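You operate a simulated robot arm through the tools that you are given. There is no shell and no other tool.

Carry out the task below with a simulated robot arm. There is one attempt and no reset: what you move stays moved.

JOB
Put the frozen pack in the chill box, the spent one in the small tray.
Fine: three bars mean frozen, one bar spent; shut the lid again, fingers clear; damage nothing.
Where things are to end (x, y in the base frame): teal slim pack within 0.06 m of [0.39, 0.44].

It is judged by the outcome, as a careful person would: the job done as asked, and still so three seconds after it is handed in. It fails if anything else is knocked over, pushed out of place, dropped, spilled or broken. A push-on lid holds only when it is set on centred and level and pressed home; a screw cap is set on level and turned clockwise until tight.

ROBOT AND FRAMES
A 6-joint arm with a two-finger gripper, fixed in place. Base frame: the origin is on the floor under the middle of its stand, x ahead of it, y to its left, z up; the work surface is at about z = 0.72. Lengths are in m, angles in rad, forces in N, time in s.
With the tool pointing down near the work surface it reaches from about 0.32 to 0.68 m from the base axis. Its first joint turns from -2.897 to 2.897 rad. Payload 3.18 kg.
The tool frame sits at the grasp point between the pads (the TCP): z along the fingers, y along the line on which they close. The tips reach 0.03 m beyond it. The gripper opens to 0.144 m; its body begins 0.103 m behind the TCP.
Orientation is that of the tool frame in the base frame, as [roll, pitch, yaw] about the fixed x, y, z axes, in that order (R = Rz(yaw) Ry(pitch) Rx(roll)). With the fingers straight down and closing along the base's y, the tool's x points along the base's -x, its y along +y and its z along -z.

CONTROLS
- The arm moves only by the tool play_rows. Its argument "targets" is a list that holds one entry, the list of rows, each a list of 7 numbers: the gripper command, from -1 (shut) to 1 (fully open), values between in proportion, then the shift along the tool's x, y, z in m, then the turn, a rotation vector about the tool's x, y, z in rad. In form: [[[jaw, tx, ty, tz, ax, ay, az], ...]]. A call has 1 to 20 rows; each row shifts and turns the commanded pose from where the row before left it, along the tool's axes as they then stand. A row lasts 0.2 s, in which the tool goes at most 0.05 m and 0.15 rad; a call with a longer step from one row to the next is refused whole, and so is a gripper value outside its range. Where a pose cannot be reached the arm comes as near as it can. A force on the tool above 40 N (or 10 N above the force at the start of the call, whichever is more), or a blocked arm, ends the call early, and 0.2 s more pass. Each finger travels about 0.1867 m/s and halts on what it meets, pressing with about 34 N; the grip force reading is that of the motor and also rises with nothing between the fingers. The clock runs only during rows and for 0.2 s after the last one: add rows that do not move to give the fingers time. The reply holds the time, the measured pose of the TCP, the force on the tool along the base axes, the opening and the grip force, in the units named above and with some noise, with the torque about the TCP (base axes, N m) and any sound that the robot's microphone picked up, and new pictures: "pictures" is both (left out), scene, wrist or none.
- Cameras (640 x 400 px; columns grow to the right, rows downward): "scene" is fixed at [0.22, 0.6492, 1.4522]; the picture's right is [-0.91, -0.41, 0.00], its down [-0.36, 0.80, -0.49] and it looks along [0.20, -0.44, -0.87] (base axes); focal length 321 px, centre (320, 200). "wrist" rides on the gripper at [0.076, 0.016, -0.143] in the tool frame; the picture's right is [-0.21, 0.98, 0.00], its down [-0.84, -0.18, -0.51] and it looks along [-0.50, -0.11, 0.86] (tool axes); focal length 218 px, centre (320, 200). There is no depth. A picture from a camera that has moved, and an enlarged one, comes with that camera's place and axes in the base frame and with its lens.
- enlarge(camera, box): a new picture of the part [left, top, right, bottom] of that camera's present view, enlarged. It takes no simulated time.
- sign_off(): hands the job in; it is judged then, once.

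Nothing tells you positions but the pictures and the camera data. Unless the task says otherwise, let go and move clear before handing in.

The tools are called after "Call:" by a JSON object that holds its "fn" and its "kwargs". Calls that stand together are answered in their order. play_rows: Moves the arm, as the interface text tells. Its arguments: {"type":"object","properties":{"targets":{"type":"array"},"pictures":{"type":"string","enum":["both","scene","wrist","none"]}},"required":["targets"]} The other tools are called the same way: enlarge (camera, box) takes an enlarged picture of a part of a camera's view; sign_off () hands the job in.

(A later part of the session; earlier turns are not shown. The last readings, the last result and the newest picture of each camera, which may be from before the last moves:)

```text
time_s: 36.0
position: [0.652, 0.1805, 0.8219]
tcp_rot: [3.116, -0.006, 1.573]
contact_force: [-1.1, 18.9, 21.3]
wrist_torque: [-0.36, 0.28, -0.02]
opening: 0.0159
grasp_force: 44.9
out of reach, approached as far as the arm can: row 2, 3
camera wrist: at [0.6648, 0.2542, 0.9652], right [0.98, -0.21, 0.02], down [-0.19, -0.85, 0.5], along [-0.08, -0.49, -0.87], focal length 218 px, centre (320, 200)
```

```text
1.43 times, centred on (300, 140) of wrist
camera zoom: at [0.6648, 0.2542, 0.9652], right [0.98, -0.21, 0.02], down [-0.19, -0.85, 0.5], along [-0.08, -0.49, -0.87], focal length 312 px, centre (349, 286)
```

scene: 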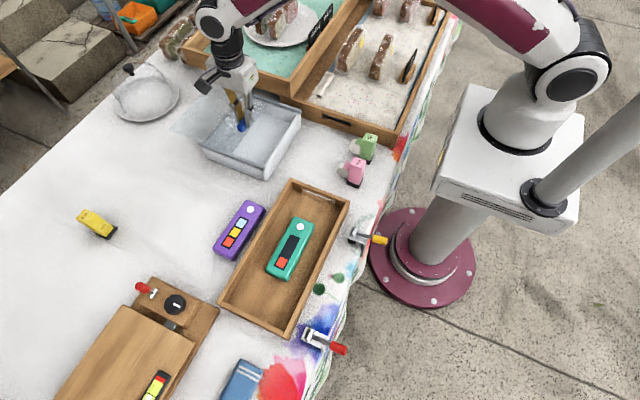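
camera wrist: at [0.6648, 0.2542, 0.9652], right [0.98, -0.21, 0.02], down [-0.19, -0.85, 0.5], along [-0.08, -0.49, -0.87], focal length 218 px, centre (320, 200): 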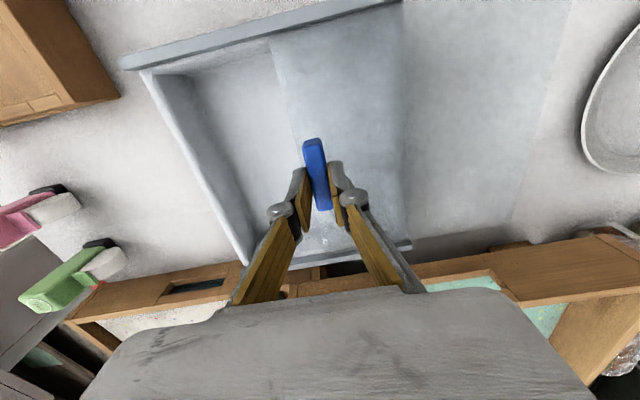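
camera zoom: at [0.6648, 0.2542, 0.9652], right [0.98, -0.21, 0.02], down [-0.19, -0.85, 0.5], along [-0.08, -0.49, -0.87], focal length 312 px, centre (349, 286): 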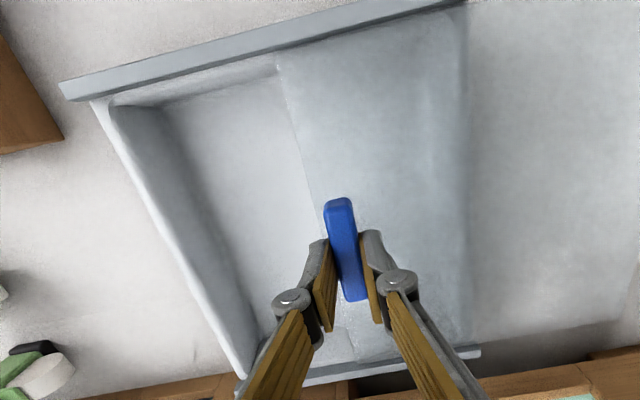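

The lid is now 0.10 m open and the arm is at its straight-down reach limit. I'll let go, back off upward, and check the lid stays put.

Call:
{"fn": "play_rows", "kwargs": {"targets": [[[-1, 0, 0, -0.0015, 0, 0, 0], [-0.6, 0, 0, 0, 0, 0, 0], [-0.3, 0, 0, 0, 0, 0, 0], [-0.3, 0, 0, 0, 0, 0, 0], [-0.3, 0, -0.007, -0.012, 0, 0, 0], [-0.3, 0, -0.01, -0.014, 0, 0, 0], [-0.3, 0, -0.03, -0.02, 0, 0, 0], [-0.3, 0, -0.03, -0.01, 0, 0, 0], [-0.3, 0, 0, 0, 0, 0, 0]]]}}

Call:
{"fn": "enlarge", "kwargs": {"camera": "scene", "box": [165, 80, 315, 190]}}

Call:
{"fn": "enlarge", "kwargs": {"camera": "wrist", "box": [200, 40, 520, 280]}}

```text
time_s: 38.0
position: [0.5721, 0.1785, 0.8753]
tcp_rot: [3.128, -0.002, 1.572]
contact_force: [-0.3, 0.0, 0.2]
wrist_torque: [-0.04, -0.03, 0.02]
opening: 0.0502
grasp_force: 0.1
camera wrist: at [0.5866, 0.2541, 1.0192], right [0.98, -0.21, 0.01], down [-0.19, -0.84, 0.5], along [-0.09, -0.5, -0.86], focal length 218 px, centre (320, 200)
```

scene: 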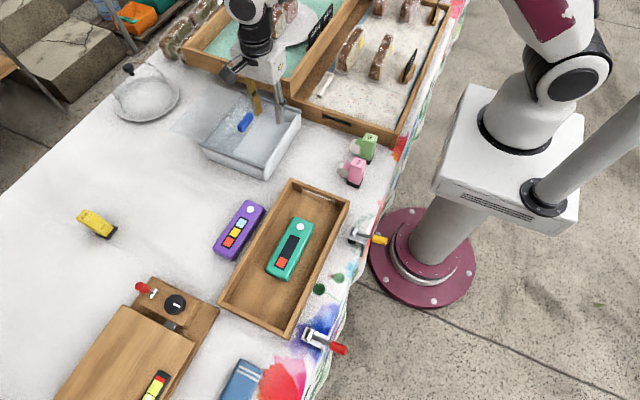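
wrist: 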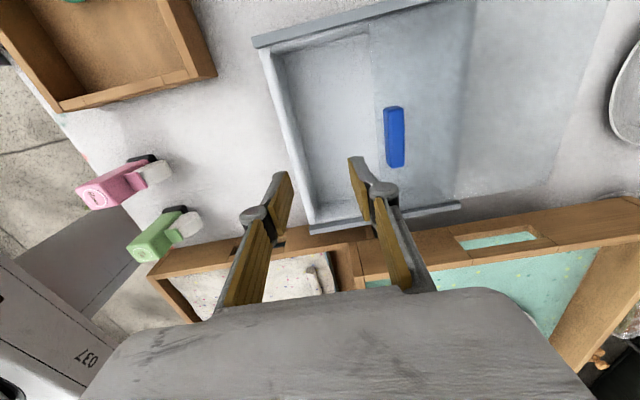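

```text
3.64 times, centred on (240, 135) of scene
camera zoom: at [0.22, 0.6492, 1.4522], right [-0.91, -0.41, 0.0], down [-0.36, 0.8, -0.49], along [0.2, -0.44, -0.87], focal length 1168 px, centre (611, 436)
```

zoom: 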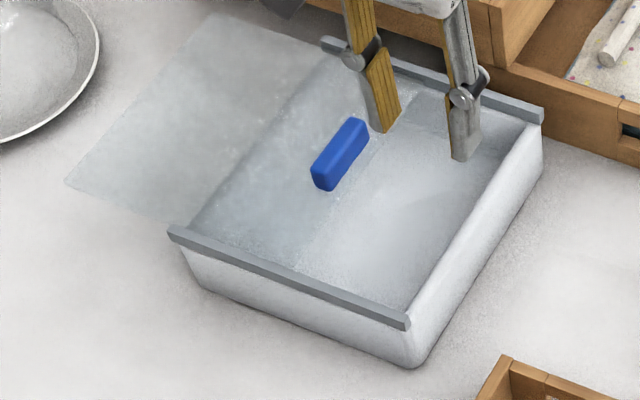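

```text
1.67 times, centred on (360, 160) of wrist
camera zoom: at [0.5866, 0.2541, 1.0192], right [0.98, -0.21, 0.01], down [-0.19, -0.84, 0.5], along [-0.09, -0.5, -0.86], focal length 364 px, centre (253, 267)
```

zoom: 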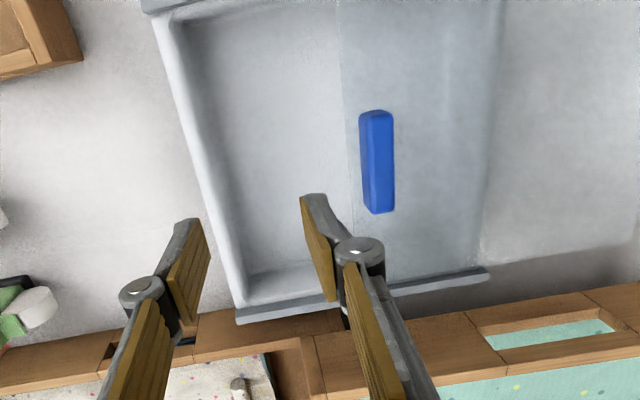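

The lid stays where it was left. It needs about 3–4 cm more for the fingers to fit, so I'll use the closed fingers, tilted outward, to nudge the handle further; first I'll get into the tilted pose in front of it.

Call:
{"fn": "play_rows", "kwargs": {"targets": [[[-1, 0, 0, 0, -0.117, 0, 0], [-1, 0, 0, 0, -0.117, 0, 0], [-1, 0, 0, 0, -0.116, 0, 0], [-1, 0.0012, 0.0145, 0.0186, 0, 0, 0], [-1, 0.0013, 0.0145, 0.0186, 0, 0, 0], [-1, 0, 0, 0, 0, 0, 0]]]}}

Call:
{"fn": "enlarge", "kwargs": {"camera": "scene", "box": [185, 80, 305, 180]}}

Call:
{"fn": "enlarge", "kwargs": {"camera": "wrist", "box": [200, 40, 520, 280]}}

```text
time_s: 39.4
position: [0.6128, 0.1802, 0.849]
tcp_rot: [2.776, -0.002, 1.57]
contact_force: [0.7, 0.4, -0.6]
wrist_torque: [-0.01, 0.0, -0.03]
opening: 0.0001
grasp_force: 30.8
camera wrist: at [0.5781, 0.2551, 0.9885], right [0.91, -0.21, 0.35], down [-0.35, -0.84, 0.41], along [0.21, -0.5, -0.84], focal length 218 px, centre (320, 200)
```

scene: 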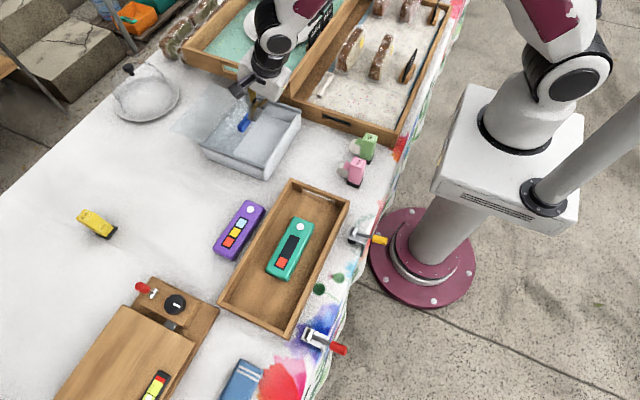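
wrist: 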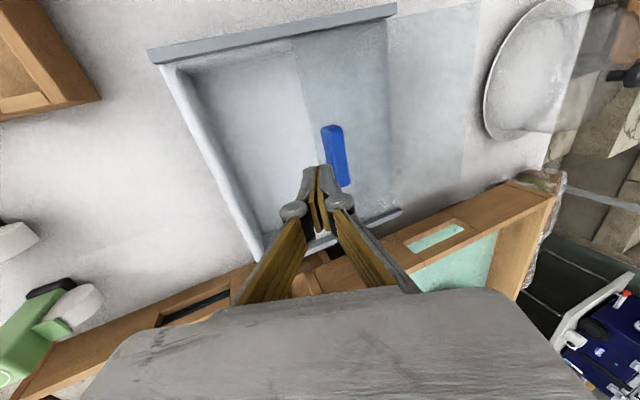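

```text
4.00 times, centred on (245, 130) of scene
camera zoom: at [0.22, 0.6492, 1.4522], right [-0.91, -0.41, 0.0], down [-0.36, 0.8, -0.49], along [0.2, -0.44, -0.87], focal length 1284 px, centre (620, 480)
```

zoom: 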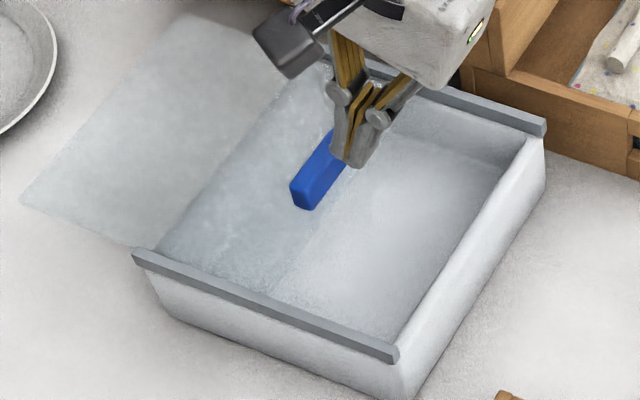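

```text
1.67 times, centred on (360, 160) of wrist
camera zoom: at [0.5781, 0.2551, 0.9885], right [0.91, -0.21, 0.35], down [-0.35, -0.84, 0.41], along [0.21, -0.5, -0.84], focal length 364 px, centre (253, 267)
```

zoom: 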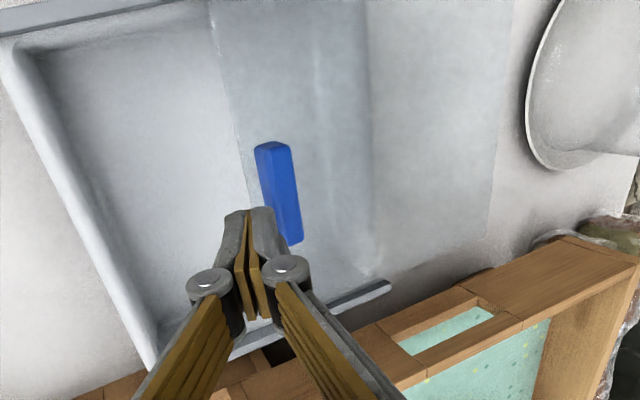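

The rear of the lid has clear table behind it, with the plate about 8 cm further on. I'll descend in front of the handle, then push it on in small steps.

Call:
{"fn": "play_rows", "kwargs": {"targets": [[[-1, 0, -0.0156, 0.0252, 0, 0, 0], [-1, 0, 0.0075, 0.0027, 0, 0, 0], [-1, 0, 0.0075, 0.0027, 0, 0, 0], [-1, 0, 0.0075, 0.0027, 0, 0, 0], [-1, 0, 0, 0, 0, 0, 0]]]}}

Call:
{"fn": "enlarge", "kwargs": {"camera": "scene", "box": [185, 80, 305, 180]}}

Call:
{"fn": "enlarge", "kwargs": {"camera": "wrist", "box": [200, 40, 520, 280]}}

```text
time_s: 40.5
position: [0.6302, 0.1793, 0.8219]
tcp_rot: [2.778, -0.001, 1.57]
contact_force: [-1.7, -1.1, -0.2]
wrist_torque: [0.04, 0.04, -0.02]
opening: 0.0
grasp_force: 30.8
camera wrist: at [0.5947, 0.2554, 0.9607], right [0.91, -0.21, 0.35], down [-0.35, -0.84, 0.41], along [0.21, -0.5, -0.84], focal length 218 px, centre (320, 200)
```

scene: 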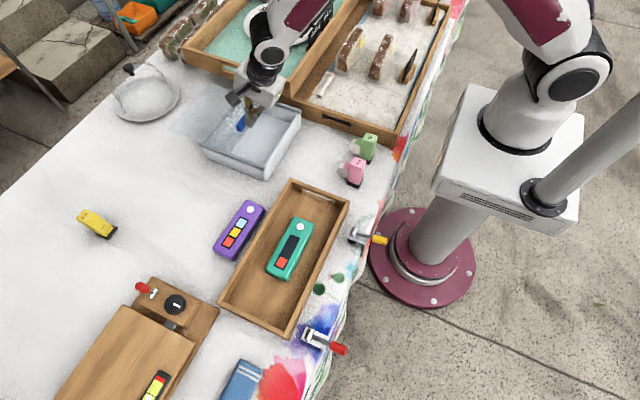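
wrist: 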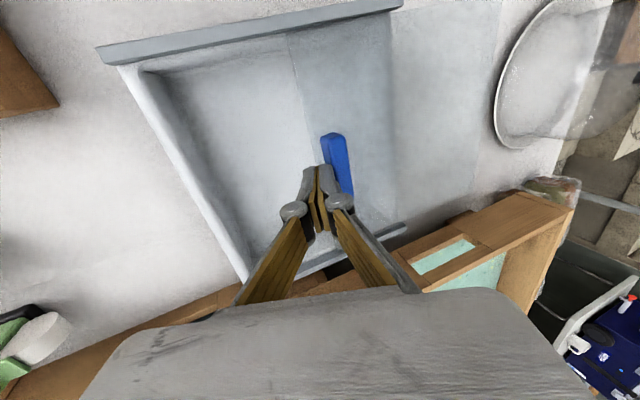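

```text
4.00 times, centred on (245, 130) of scene
camera zoom: at [0.22, 0.6492, 1.4522], right [-0.91, -0.41, 0.0], down [-0.36, 0.8, -0.49], along [0.2, -0.44, -0.87], focal length 1284 px, centre (620, 480)
```

zoom: 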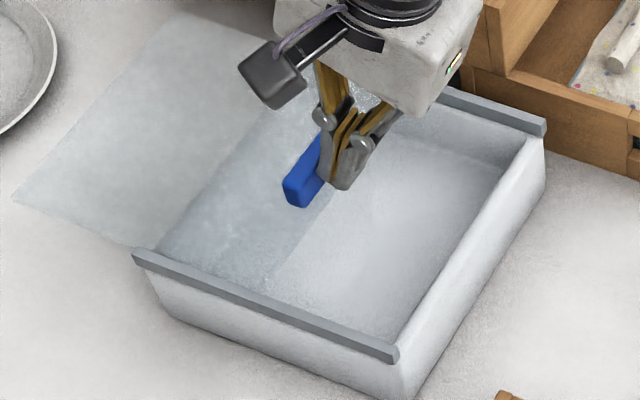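

```text
1.67 times, centred on (360, 160) of wrist
camera zoom: at [0.5947, 0.2554, 0.9607], right [0.91, -0.21, 0.35], down [-0.35, -0.84, 0.41], along [0.21, -0.5, -0.84], focal length 364 px, centre (253, 267)
```

zoom: 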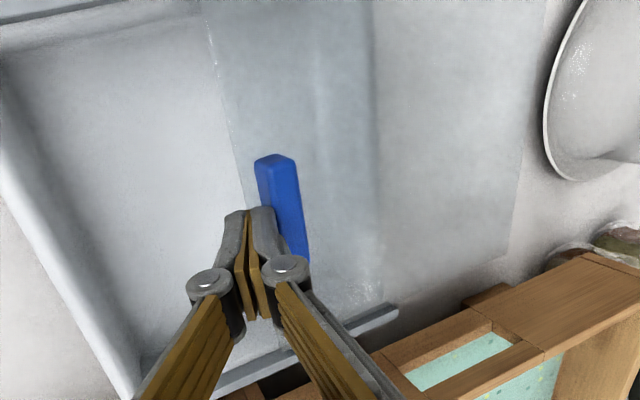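

The fingers are against the handle and it moves with little force. I'll push about 3 cm more.

Call:
{"fn": "play_rows", "kwargs": {"targets": [[[-1, 0, 0.0075, 0.0027, 0, 0, 0], [-1, 0, 0.0075, 0.0027, 0, 0, 0], [-1, 0, 0.0075, 0.0027, 0, 0, 0], [-1, 0, 0.0075, 0.0027, 0, 0, 0], [-1, 0, 0, 0, 0, 0, 0]]]}}

Call:
{"fn": "enlarge", "kwargs": {"camera": "scene", "box": [165, 70, 315, 190]}}

Call:
{"fn": "enlarge", "kwargs": {"camera": "wrist", "box": [120, 0, 580, 280]}}

```text
time_s: 41.8
position: [0.6632, 0.1788, 0.8231]
tcp_rot: [2.778, -0.002, 1.57]
contact_force: [-0.6, -0.8, -1.0]
wrist_torque: [0.02, -0.02, 0.04]
opening: 0.0
grasp_force: 30.5
camera wrist: at [0.6277, 0.254, 0.9621], right [0.91, -0.21, 0.35], down [-0.35, -0.84, 0.41], along [0.21, -0.5, -0.84], focal length 218 px, centre (320, 200)
```

scene: 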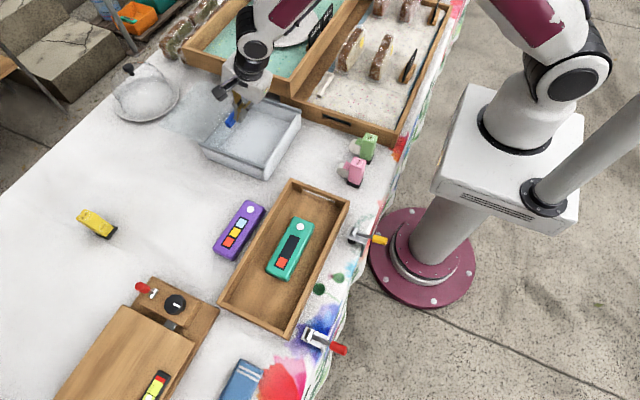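
wrist: 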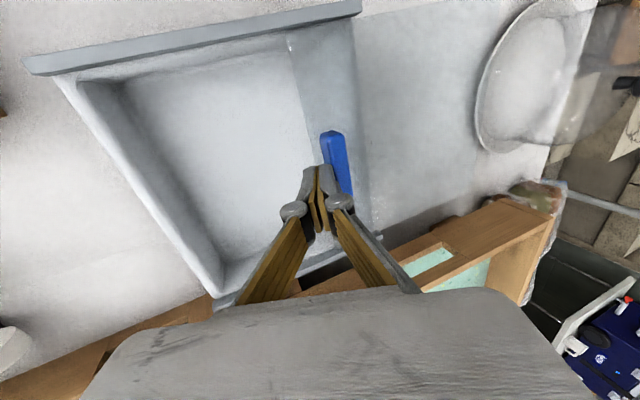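

```text
3.33 times, centred on (240, 130) of scene
camera zoom: at [0.22, 0.6492, 1.4522], right [-0.91, -0.41, 0.0], down [-0.36, 0.8, -0.49], along [0.2, -0.44, -0.87], focal length 1070 px, centre (587, 433)
```

zoom: 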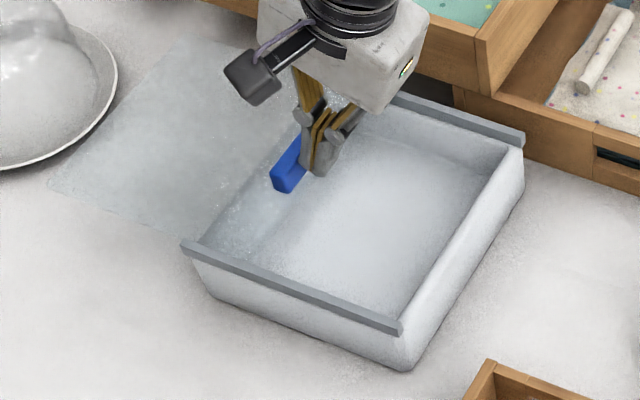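

```text
1.39 times, centred on (350, 140) of wrist
camera zoom: at [0.6277, 0.254, 0.9621], right [0.91, -0.21, 0.35], down [-0.35, -0.84, 0.41], along [0.21, -0.5, -0.84], focal length 304 px, centre (278, 284)
```

zoom: 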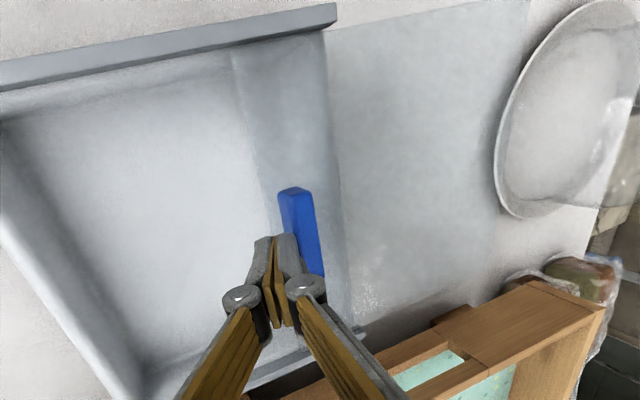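

The lid is open about 0.137 m and still level in its rails. I'll back the fingers off, rise, and straighten the tool, then head for purple.

Call:
{"fn": "play_rows", "kwargs": {"targets": [[[-1, 0, -0.0188, -0.0069, 0, 0, 0], [-1, 0, 0.0103, -0.0282, 0, 0, 0], [-1, 0, 0.0103, -0.0282, 0, 0, 0], [-1, 0, -0.03, -0.011, 0.12, 0, 0], [-1, 0, -0.03, 0, 0.12, 0, 0], [-0.03, 0, -0.03, 0, 0.1225, 0, 0], [-0.03, 0.03, -0.02, 0, 0, 0, 0], [-0.03, 0.04, 0, 0, 0, 0, 0], [-0.03, 0.04, 0, 0, 0, 0, 0], [-0.03, 0, 0, 0, 0, 0, 0]]]}}

Call:
{"fn": "enlarge", "kwargs": {"camera": "scene", "box": [165, 70, 315, 190]}}

```text
time_s: 44.0
position: [0.5315, 0.2896, 0.8717]
tcp_rot: [-3.141, -0.003, 1.571]
contact_force: [-0.4, 0.2, -0.2]
wrist_torque: [-0.02, 0.0, 0.0]
opening: 0.0698
grasp_force: 0.0
camera wrist: at [0.5473, 0.3655, 1.0144], right [0.98, -0.21, 0.0], down [-0.18, -0.84, 0.51], along [-0.1, -0.5, -0.86], focal length 218 px, centre (320, 200)
```

scene: 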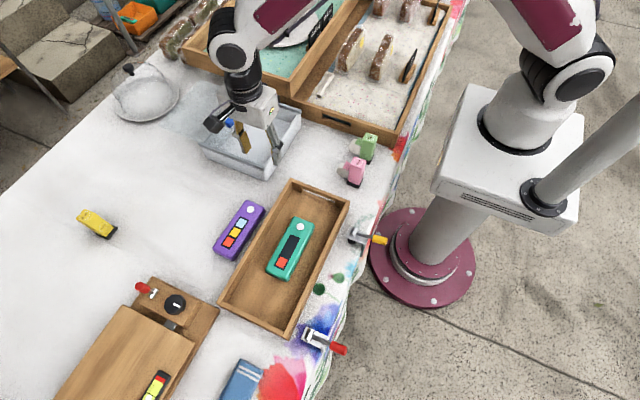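
wrist: 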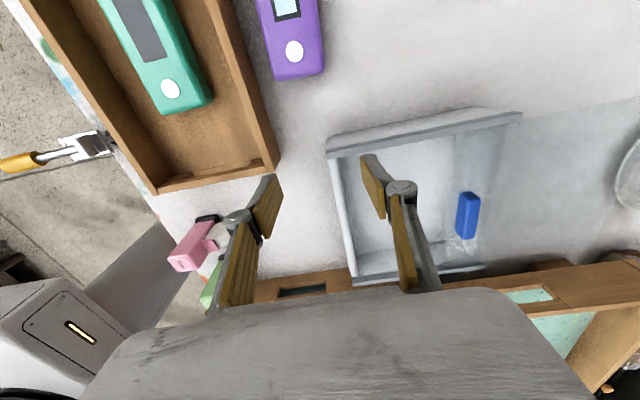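

```text
3.33 times, centred on (240, 130) of scene
camera zoom: at [0.22, 0.6492, 1.4522], right [-0.91, -0.41, 0.0], down [-0.36, 0.8, -0.49], along [0.2, -0.44, -0.87], focal length 1070 px, centre (587, 433)
```

zoom: 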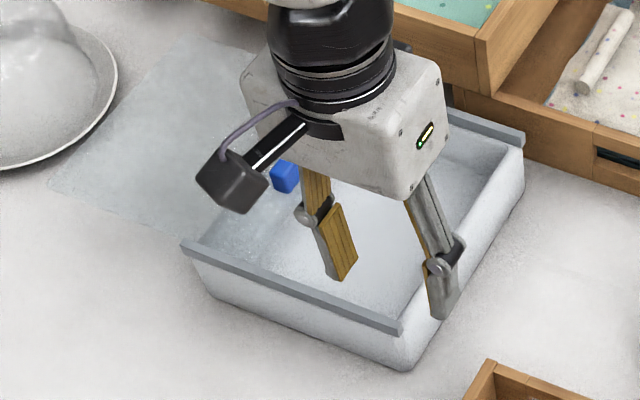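

Call:
{"fn": "play_rows", "kwargs": {"targets": [[[-0.03, 0.0364, -0.0004, 0.0179, 0, 0, 0], [-0.03, 0.0364, -0.0004, 0.0179, 0, 0, 0], [-0.03, 0.0364, -0.0004, 0.0179, 0, 0, 0], [-0.03, 0.0362, -0.0003, 0.0179, 0, 0, 0], [-0.03, 0, 0, 0, 0, 0, 0]]]}}

Call:
{"fn": "enlarge", "kwargs": {"camera": "wrist", "box": [180, 40, 460, 280]}}

Call:
{"fn": "enlarge", "kwargs": {"camera": "scene", "box": [170, 150, 310, 290]}}

```text
time_s: 45.1
position: [0.524, 0.4282, 0.7973]
tcp_rot: [3.136, -0.005, 1.572]
contact_force: [0.2, 0.6, 0.4]
wrist_torque: [-0.01, -0.01, 0.03]
opening: 0.07
grasp_force: 0.0
out of reach, approached as far as the arm can: row 4
camera wrist: at [0.5395, 0.5022, 0.9395], right [0.98, -0.21, 0.01], down [-0.18, -0.85, 0.5], along [-0.1, -0.49, -0.87], focal length 218 px, centre (320, 200)
```

scene: 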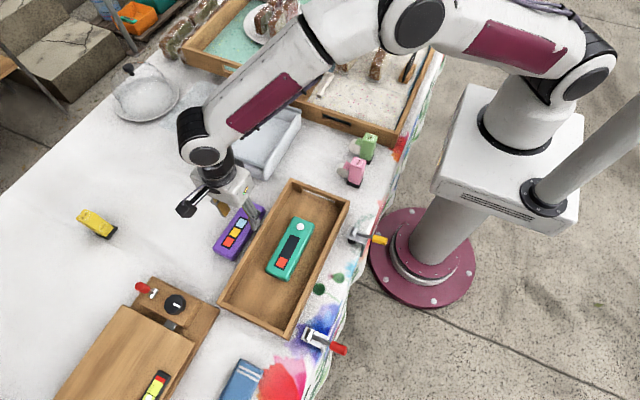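
wrist: 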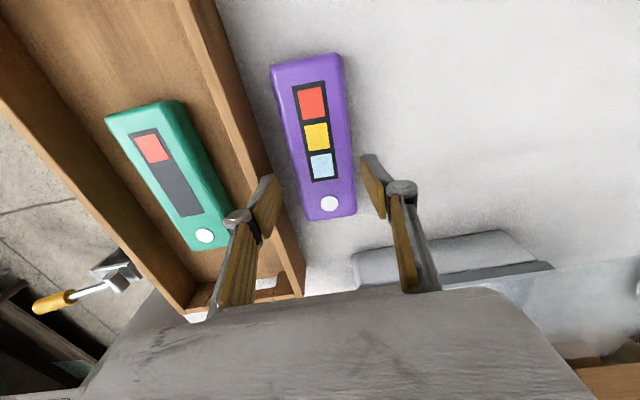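

```text
1.67 times, centred on (320, 160) of wrist
camera zoom: at [0.5395, 0.5022, 0.9395], right [0.98, -0.21, 0.01], down [-0.18, -0.85, 0.5], along [-0.1, -0.49, -0.87], focal length 364 px, centre (320, 267)
```

zoom: 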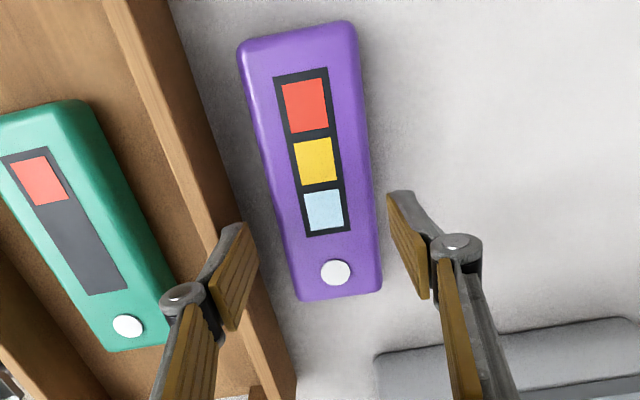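

```text
2.86 times, centred on (240, 220) of scene
camera zoom: at [0.22, 0.6492, 1.4522], right [-0.91, -0.41, 0.0], down [-0.36, 0.8, -0.49], along [0.2, -0.44, -0.87], focal length 918 px, centre (549, 143)
```

zoom: 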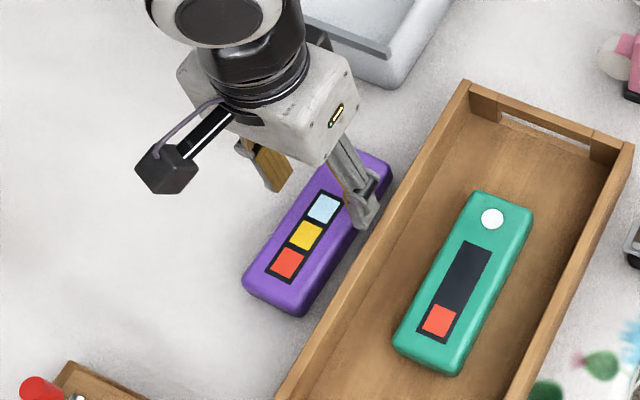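

Purple is centred at about (0.529, 0.441) and turned about 2°. I'll align over it while staying clear of the tray wall, then look again before the last descent.

Call:
{"fn": "play_rows", "kwargs": {"targets": [[[-0.03, 0.004, 0.007, 0.005, 0, 0, 0.037], [-0.03, 0.004, 0, 0.008, 0, 0, 0], [-0.03, 0.004, 0, 0.008, 0, 0, 0], [-0.03, 0, 0, 0, 0, 0, 0]]]}}

Call:
{"fn": "enlarge", "kwargs": {"camera": "wrist", "box": [200, 60, 440, 270]}}

Call:
{"fn": "enlarge", "kwargs": {"camera": "scene", "box": [190, 170, 290, 270]}}

```text
time_s: 46.1
position: [0.5251, 0.4368, 0.7705]
tcp_rot: [3.139, -0.002, 1.533]
contact_force: [0.9, 0.0, 0.2]
wrist_torque: [-0.03, 0.0, 0.0]
opening: 0.0695
grasp_force: 0.1
out of reach, approached as far as the arm can: row 1
camera wrist: at [0.5438, 0.5112, 0.9147], right [0.97, -0.24, 0.0], down [-0.21, -0.84, 0.51], along [-0.12, -0.49, -0.86], focal length 218 px, centre (320, 200)
```

scene: 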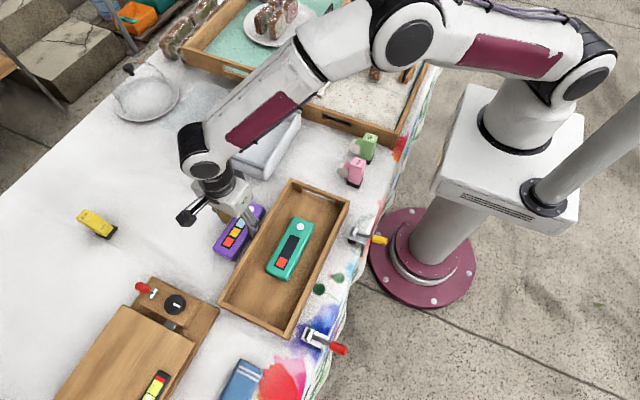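
wrist: 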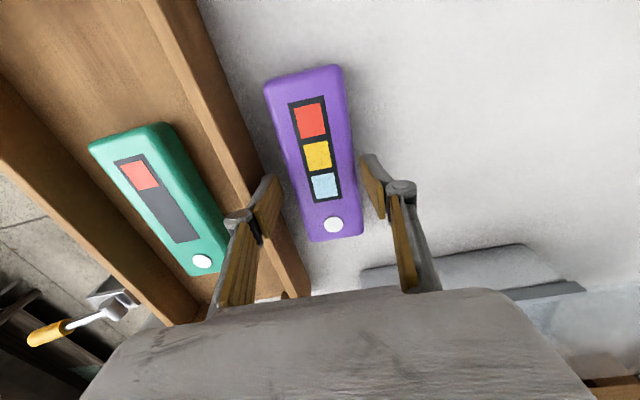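

```text
1.90 times, centred on (320, 165) of wrist
camera zoom: at [0.5438, 0.5112, 0.9147], right [0.97, -0.24, 0.0], down [-0.21, -0.84, 0.51], along [-0.12, -0.49, -0.86], focal length 416 px, centre (320, 267)
```

zoom: 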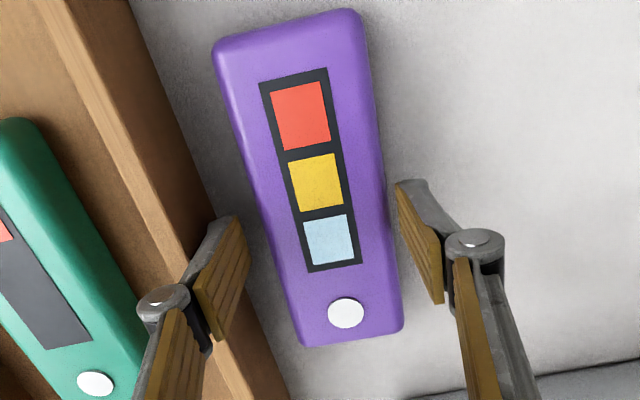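

```text
4.00 times, centred on (240, 220) of scene
camera zoom: at [0.22, 0.6492, 1.4522], right [-0.91, -0.41, 0.0], down [-0.36, 0.8, -0.49], along [0.2, -0.44, -0.87], focal length 1284 px, centre (640, 120)
```

zoom: 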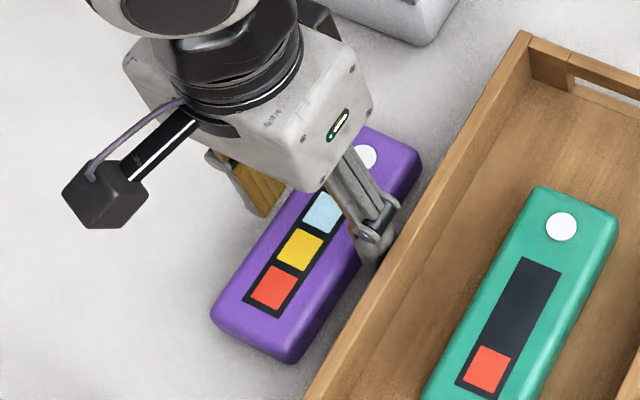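

Call:
{"fn": "play_rows", "kwargs": {"targets": [[[-0.03, 0.002, 0.006, 0.001, 0, 0, 0], [-0.03, 0.001, 0, 0.005, 0, 0, 0], [-0.03, 0, 0, 0.005, 0, 0, 0], [-0.03, 0, 0, 0, 0, 0, 0]]]}}

Call:
{"fn": "enlarge", "kwargs": {"camera": "wrist", "box": [200, 60, 440, 270]}}

Call:
{"fn": "enlarge", "kwargs": {"camera": "scene", "box": [190, 170, 290, 270]}}

```text
time_s: 47.1
position: [0.5305, 0.4381, 0.7605]
tcp_rot: [3.138, -0.003, 1.533]
contact_force: [1.0, 0.2, 0.8]
wrist_torque: [-0.02, -0.02, 0.0]
opening: 0.0701
grasp_force: 0.0
camera wrist: at [0.5488, 0.5134, 0.9032], right [0.97, -0.24, 0.0], down [-0.21, -0.84, 0.5], along [-0.12, -0.49, -0.86], focal length 218 px, centre (320, 200)
```

scene: 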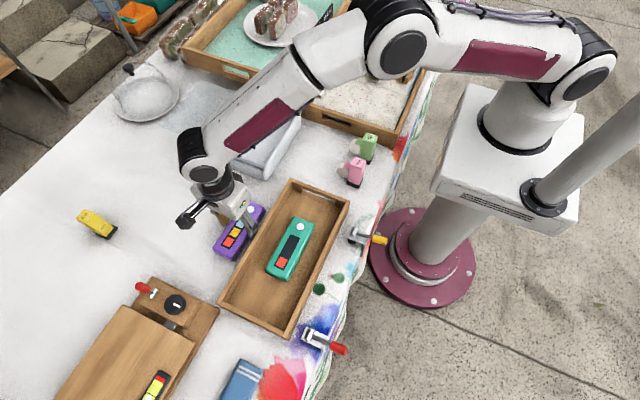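
wrist: 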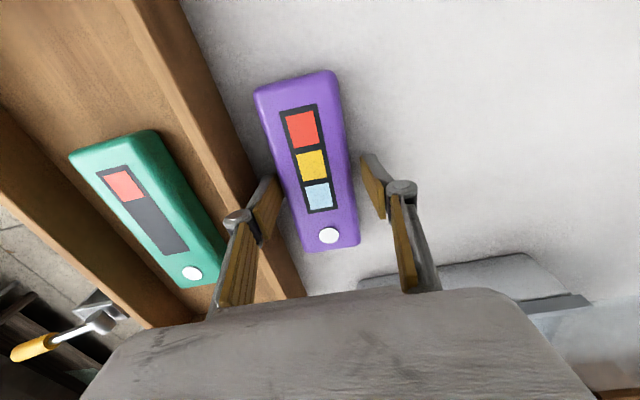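

```text
1.90 times, centred on (320, 165) of wrist
camera zoom: at [0.5488, 0.5134, 0.9032], right [0.97, -0.24, 0.0], down [-0.21, -0.84, 0.5], along [-0.12, -0.49, -0.86], focal length 416 px, centre (320, 267)
```

zoom: 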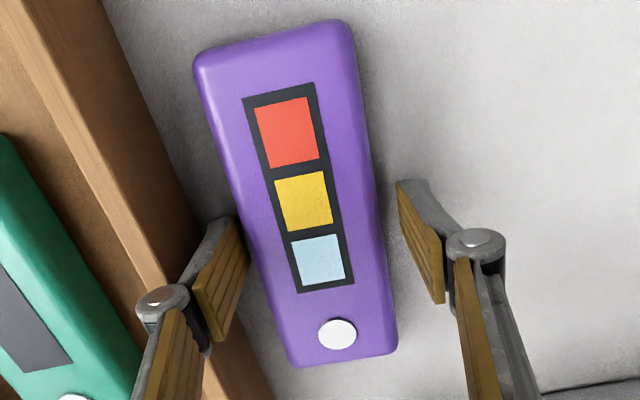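

```text
4.00 times, centred on (240, 220) of scene
camera zoom: at [0.22, 0.6492, 1.4522], right [-0.91, -0.41, 0.0], down [-0.36, 0.8, -0.49], along [0.2, -0.44, -0.87], focal length 1284 px, centre (640, 120)
```

zoom: 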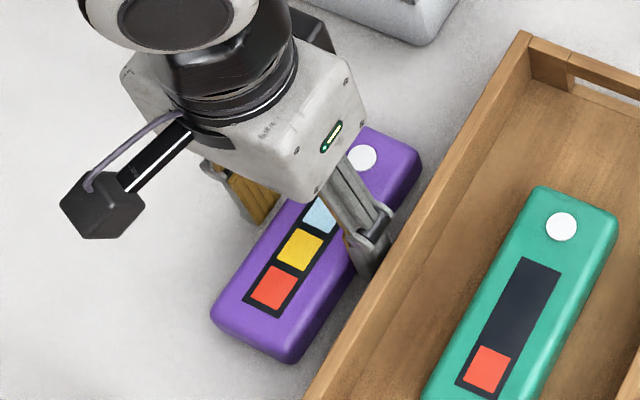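

The fingers straddle purple with the near one clear of the tray wall. I'll go 2.5 mm lower and close gradually.

Call:
{"fn": "play_rows", "kwargs": {"targets": [[[-0.03, 0, 0, 0.0025, 0, 0, 0], [-0.15, 0, 0, 0, 0, 0, 0], [-0.25, 0, 0, 0, 0, 0, 0], [-0.5, 0, 0, 0, 0, 0, 0], [-1, 0, 0, 0, 0, 0, 0], [-1, 0, 0, 0, 0, 0, 0]]]}}

Call:
{"fn": "enlarge", "kwargs": {"camera": "wrist", "box": [200, 60, 440, 270]}}

Call:
{"fn": "enlarge", "kwargs": {"camera": "scene", "box": [190, 170, 290, 270]}}

```text
time_s: 48.5
position: [0.5301, 0.4382, 0.7572]
tcp_rot: [3.139, -0.003, 1.534]
contact_force: [-0.5, -0.5, 1.7]
wrist_torque: [-0.05, 0.06, -0.01]
opening: 0.0575
grasp_force: 34.2
camera wrist: at [0.549, 0.5134, 0.9004], right [0.97, -0.24, 0.0], down [-0.21, -0.84, 0.51], along [-0.12, -0.49, -0.86], focal length 218 px, centre (320, 200)
```

scene: 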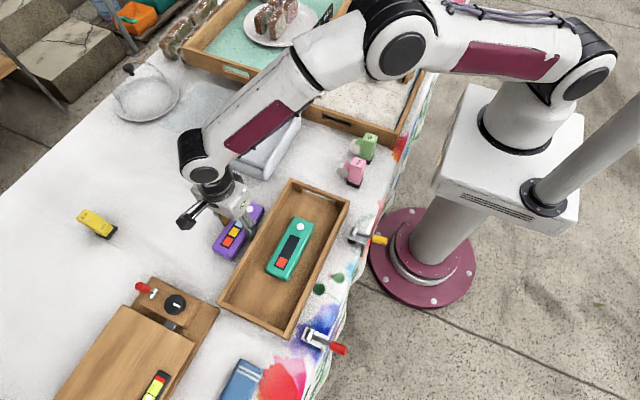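
wrist: 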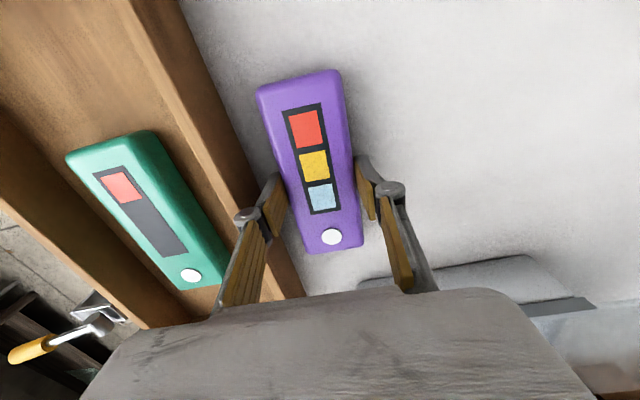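

```text
1.90 times, centred on (320, 165) of wrist
camera zoom: at [0.549, 0.5134, 0.9004], right [0.97, -0.24, 0.0], down [-0.21, -0.84, 0.51], along [-0.12, -0.49, -0.86], focal length 416 px, centre (320, 267)
```

zoom: 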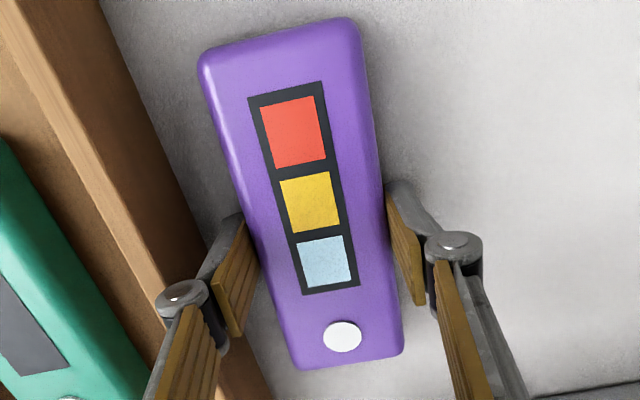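

```text
4.00 times, centred on (240, 220) of scene
camera zoom: at [0.22, 0.6492, 1.4522], right [-0.91, -0.41, 0.0], down [-0.36, 0.8, -0.49], along [0.2, -0.44, -0.87], focal length 1284 px, centre (640, 120)
```

zoom: 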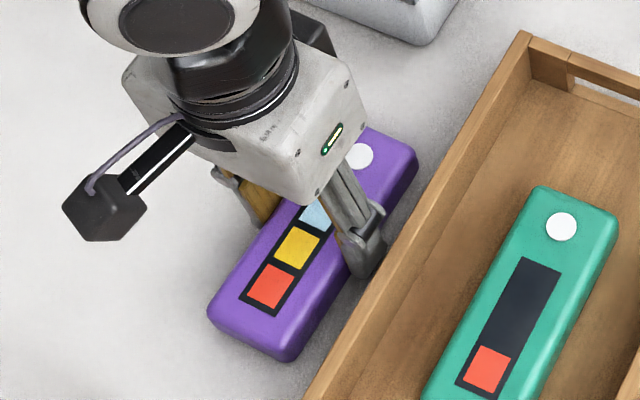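

Gripped at 0.0575 m with 34 N. I'll test-lift about 1.5 cm.

Call:
{"fn": "play_rows", "kwargs": {"targets": [[[-1, 0, 0, -0.003, 0, 0, 0], [-1, 0, 0, -0.005, 0, 0, 0], [-1, 0, 0, -0.005, 0, 0, 0], [-1, 0, 0, 0, 0, 0, 0]]]}}

Call:
{"fn": "enlarge", "kwargs": {"camera": "scene", "box": [190, 170, 290, 270]}}

```text
time_s: 49.5
position: [0.5291, 0.4388, 0.7699]
tcp_rot: [3.136, -0.008, 1.534]
contact_force: [-0.2, 1.1, -1.8]
wrist_torque: [0.05, -0.04, 0.01]
opening: 0.0574
grasp_force: 34.3
camera wrist: at [0.5474, 0.5126, 0.9132], right [0.97, -0.24, 0.01], down [-0.21, -0.84, 0.5], along [-0.12, -0.49, -0.87], focal length 218 px, centre (320, 200)
```

scene: 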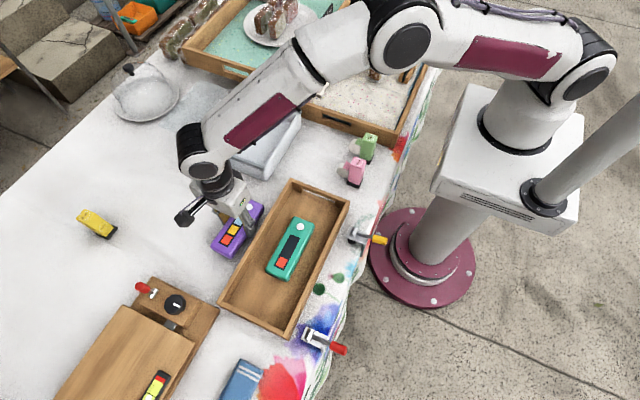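
wrist: 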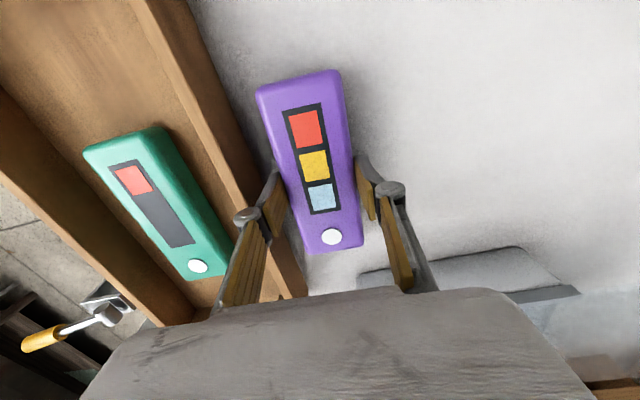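

```text
4.00 times, centred on (240, 220) of scene
camera zoom: at [0.22, 0.6492, 1.4522], right [-0.91, -0.41, 0.0], down [-0.36, 0.8, -0.49], along [0.2, -0.44, -0.87], focal length 1284 px, centre (640, 120)
```

zoom: 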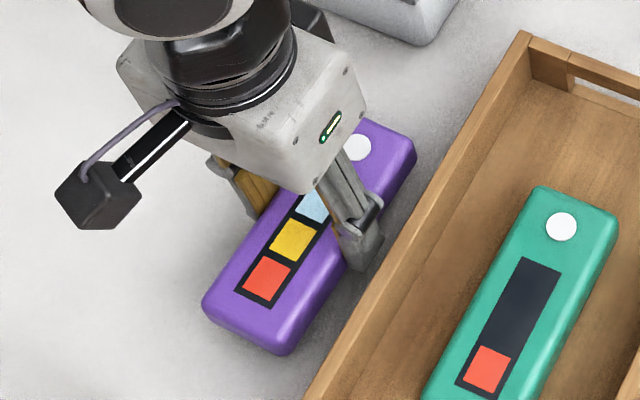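

Purple is held level. I'll raise it while coming inward, squaring it up, and stop above and in front of the box.

Call:
{"fn": "play_rows", "kwargs": {"targets": [[[-1, -0.017, -0.003, -0.015, 0, 0, -0.037], [-1, -0.017, -0.004, -0.015, 0, 0, 0], [-1, -0.015, -0.003, -0.019, 0, 0, 0], [-1, -0.015, -0.004, -0.019, 0, 0, 0], [-1, -0.015, 0, -0.018, 0, 0, 0], [-1, -0.015, 0, -0.017, 0, 0, 0], [-1, 0, 0, 0, 0, 0, 0]]]}}

Call:
{"fn": "enlarge", "kwargs": {"camera": "wrist", "box": [180, 40, 620, 290]}}

```text
time_s: 51.1
position: [0.5154, 0.345, 0.8729]
tcp_rot: [-3.141, 0.0, 1.57]
contact_force: [-0.2, -0.6, -1.7]
wrist_torque: [-0.01, -0.02, 0.0]
opening: 0.0575
grasp_force: 34.4
camera wrist: at [0.5318, 0.4206, 1.0154], right [0.98, -0.21, 0.0], down [-0.18, -0.84, 0.51], along [-0.11, -0.5, -0.86], focal length 218 px, centre (320, 200)
```

scene: 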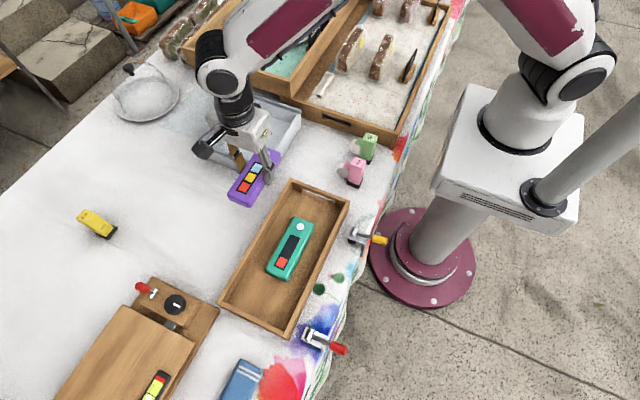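
wrist: 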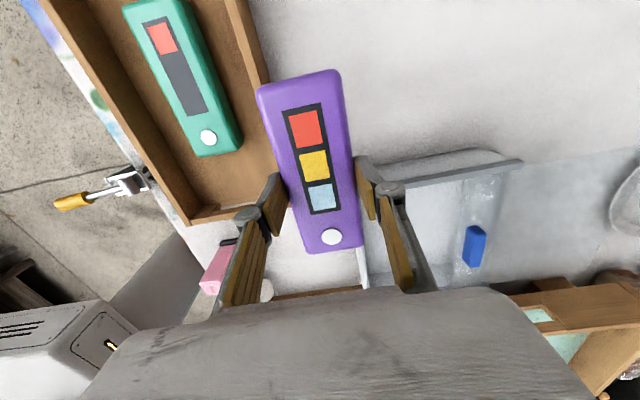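

```text
1.45 times, centred on (400, 165) of wrist
camera zoom: at [0.5318, 0.4206, 1.0154], right [0.98, -0.21, 0.0], down [-0.18, -0.84, 0.51], along [-0.11, -0.5, -0.86], focal length 318 px, centre (204, 251)
```

zoom: 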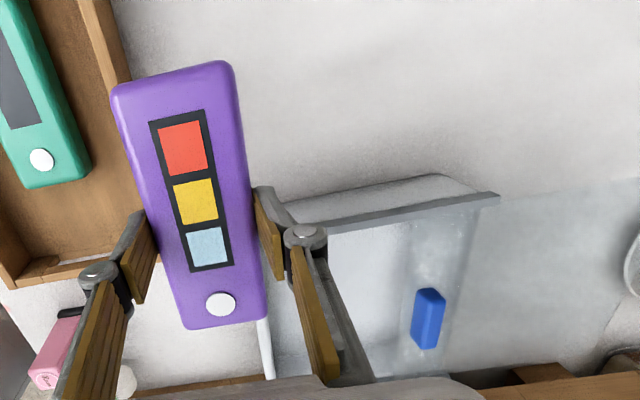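

Call:
{"fn": "play_rows", "kwargs": {"targets": [[[-1, -0.0317, 0.0149, 0.0023, 0, 0, 0], [-1, -0.0317, 0.0149, 0.0023, 0, 0, 0], [-1, -0.0317, 0.0149, 0.0023, 0, 0, 0], [-1, -0.0345, 0.024, 0.01, 0, 0, 0], [-1, -0.0345, 0.024, 0.01, 0, 0, 0], [-1, 0, 0, 0, 0, 0, 0]]]}}

Call:
{"fn": "enlarge", "kwargs": {"camera": "wrist", "box": [140, 20, 500, 290]}}

Call:
{"fn": "enlarge", "kwargs": {"camera": "scene", "box": [165, 60, 315, 190]}}

```text
time_s: 52.5
position: [0.6076, 0.1777, 0.8475]
tcp_rot: [3.142, -0.003, 1.57]
contact_force: [0.1, 0.7, -2.6]
wrist_torque: [0.01, 0.0, -0.02]
opening: 0.0573
grasp_force: 33.7
camera wrist: at [0.624, 0.2547, 0.9887], right [0.98, -0.21, 0.0], down [-0.18, -0.84, 0.51], along [-0.1, -0.5, -0.86], focal length 218 px, centre (320, 200)
```

scene: 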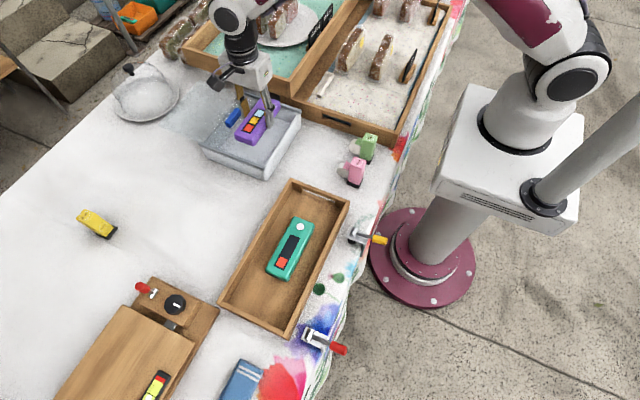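
wrist: 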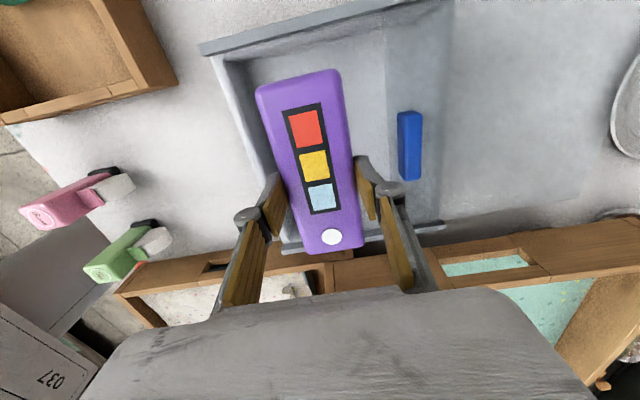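

```text
1.48 times, centred on (320, 155) of wrist
camera zoom: at [0.624, 0.2547, 0.9887], right [0.98, -0.21, 0.0], down [-0.18, -0.84, 0.51], along [-0.1, -0.5, -0.86], focal length 323 px, centre (320, 267)
```

zoom: 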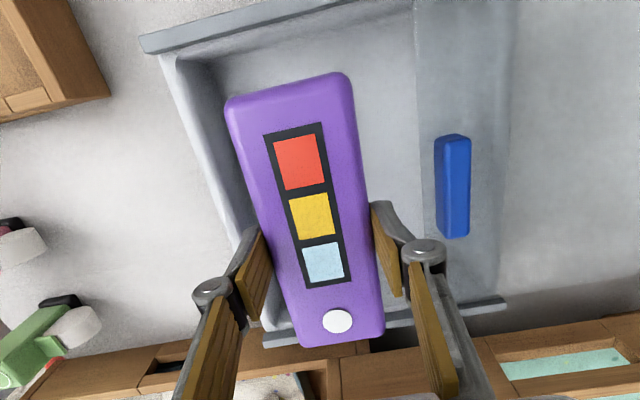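

```text
3.08 times, centred on (240, 125) of scene
camera zoom: at [0.22, 0.6492, 1.4522], right [-0.91, -0.41, 0.0], down [-0.36, 0.8, -0.49], along [0.2, -0.44, -0.87], focal length 988 px, centre (566, 431)
```

zoom: 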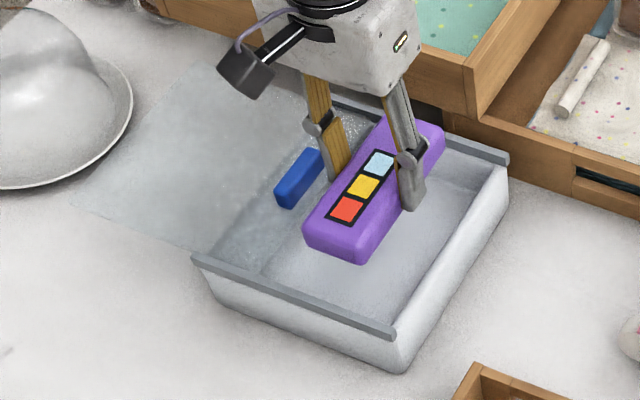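

Purple is over the open part of the box: the opening runs from about x = 0.553 to the lid edge at 0.675. I'll shift 5 mm outward to centre it and lower it to just above the floor.

Call:
{"fn": "play_rows", "kwargs": {"targets": [[[-1, 0.002, 0.005, 0.005, 0, 0, 0], [-1, 0, 0, 0.015, 0, 0, 0], [-1, 0, 0, 0.015, 0, 0, 0], [-1, 0, 0, 0.015, 0, 0, 0], [-1, 0, 0, 0.012, 0, 0, 0], [-1, 0, 0, 0, 0, 0, 0]]]}}

Call:
{"fn": "enlarge", "kwargs": {"camera": "wrist", "box": [140, 20, 500, 290]}}

Call:
{"fn": "enlarge", "kwargs": {"camera": "scene", "box": [185, 70, 315, 190]}}

```text
time_s: 54.0
position: [0.6136, 0.1823, 0.7853]
tcp_rot: [3.139, -0.003, 1.571]
contact_force: [-0.1, -0.5, -2.1]
wrist_torque: [0.0, -0.01, -0.02]
opening: 0.0572
grasp_force: 33.8
camera wrist: at [0.631, 0.2585, 0.9286], right [0.98, -0.21, 0.0], down [-0.18, -0.84, 0.51], along [-0.1, -0.5, -0.86], focal length 218 px, centre (320, 200)
```

scene: 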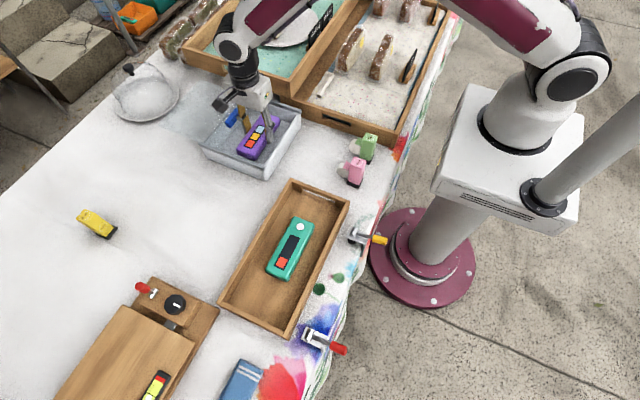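
wrist: 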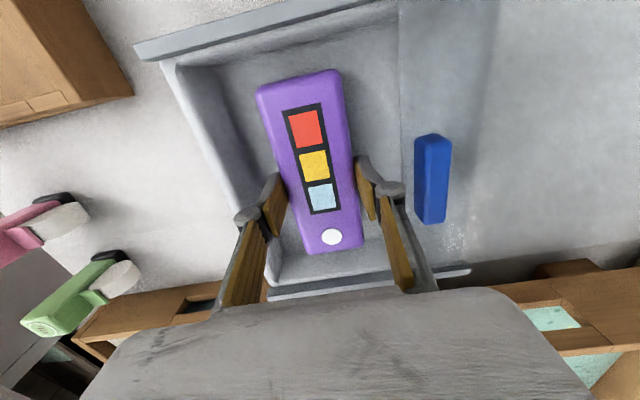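

```text
1.48 times, centred on (320, 155) of wrist
camera zoom: at [0.631, 0.2585, 0.9286], right [0.98, -0.21, 0.0], down [-0.18, -0.84, 0.51], along [-0.1, -0.5, -0.86], focal length 323 px, centre (320, 267)
```

zoom: 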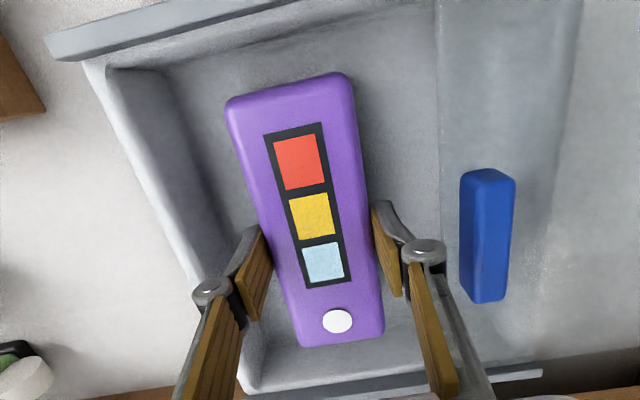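

```text
3.33 times, centred on (250, 130) of scene
camera zoom: at [0.22, 0.6492, 1.4522], right [-0.91, -0.41, 0.0], down [-0.36, 0.8, -0.49], along [0.2, -0.44, -0.87], focal length 1070 px, centre (553, 433)
```

zoom: 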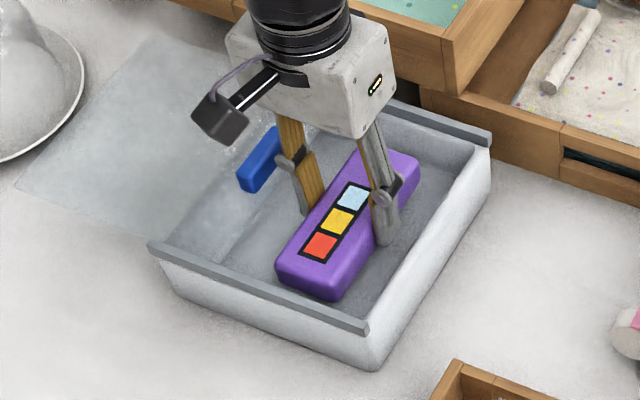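

Purple is inside the box walls with room on both sides. I'll continue down slowly to the floor.

Call:
{"fn": "play_rows", "kwargs": {"targets": [[[-1, 0, 0, 0.007, 0, 0, 0], [-1, 0, 0, 0.006, 0, 0, 0], [-1, 0, 0, 0, 0, 0, 0]]], "pictures": "none"}}

```text
time_s: 54.8
position: [0.6151, 0.1822, 0.7725]
tcp_rot: [3.139, 0.0, 1.572]
contact_force: [0.2, 0.6, -2.1]
wrist_torque: [-0.01, 0.01, 0.0]
opening: 0.0572
grasp_force: 33.7
```

Call:
{"fn": "play_rows", "kwargs": {"targets": [[[-1, 0, 0, 0.003, 0, 0, 0], [-1, 0, 0, 0, 0, 0, 0]]], "pictures": "none"}}

```text
time_s: 55.4
position: [0.6145, 0.1846, 0.7714]
tcp_rot: [3.137, -0.002, 1.571]
contact_force: [-7.9, -0.5, 28.1]
wrist_torque: [-0.2, 0.36, -0.04]
opening: 0.0573
grasp_force: 34.0
```

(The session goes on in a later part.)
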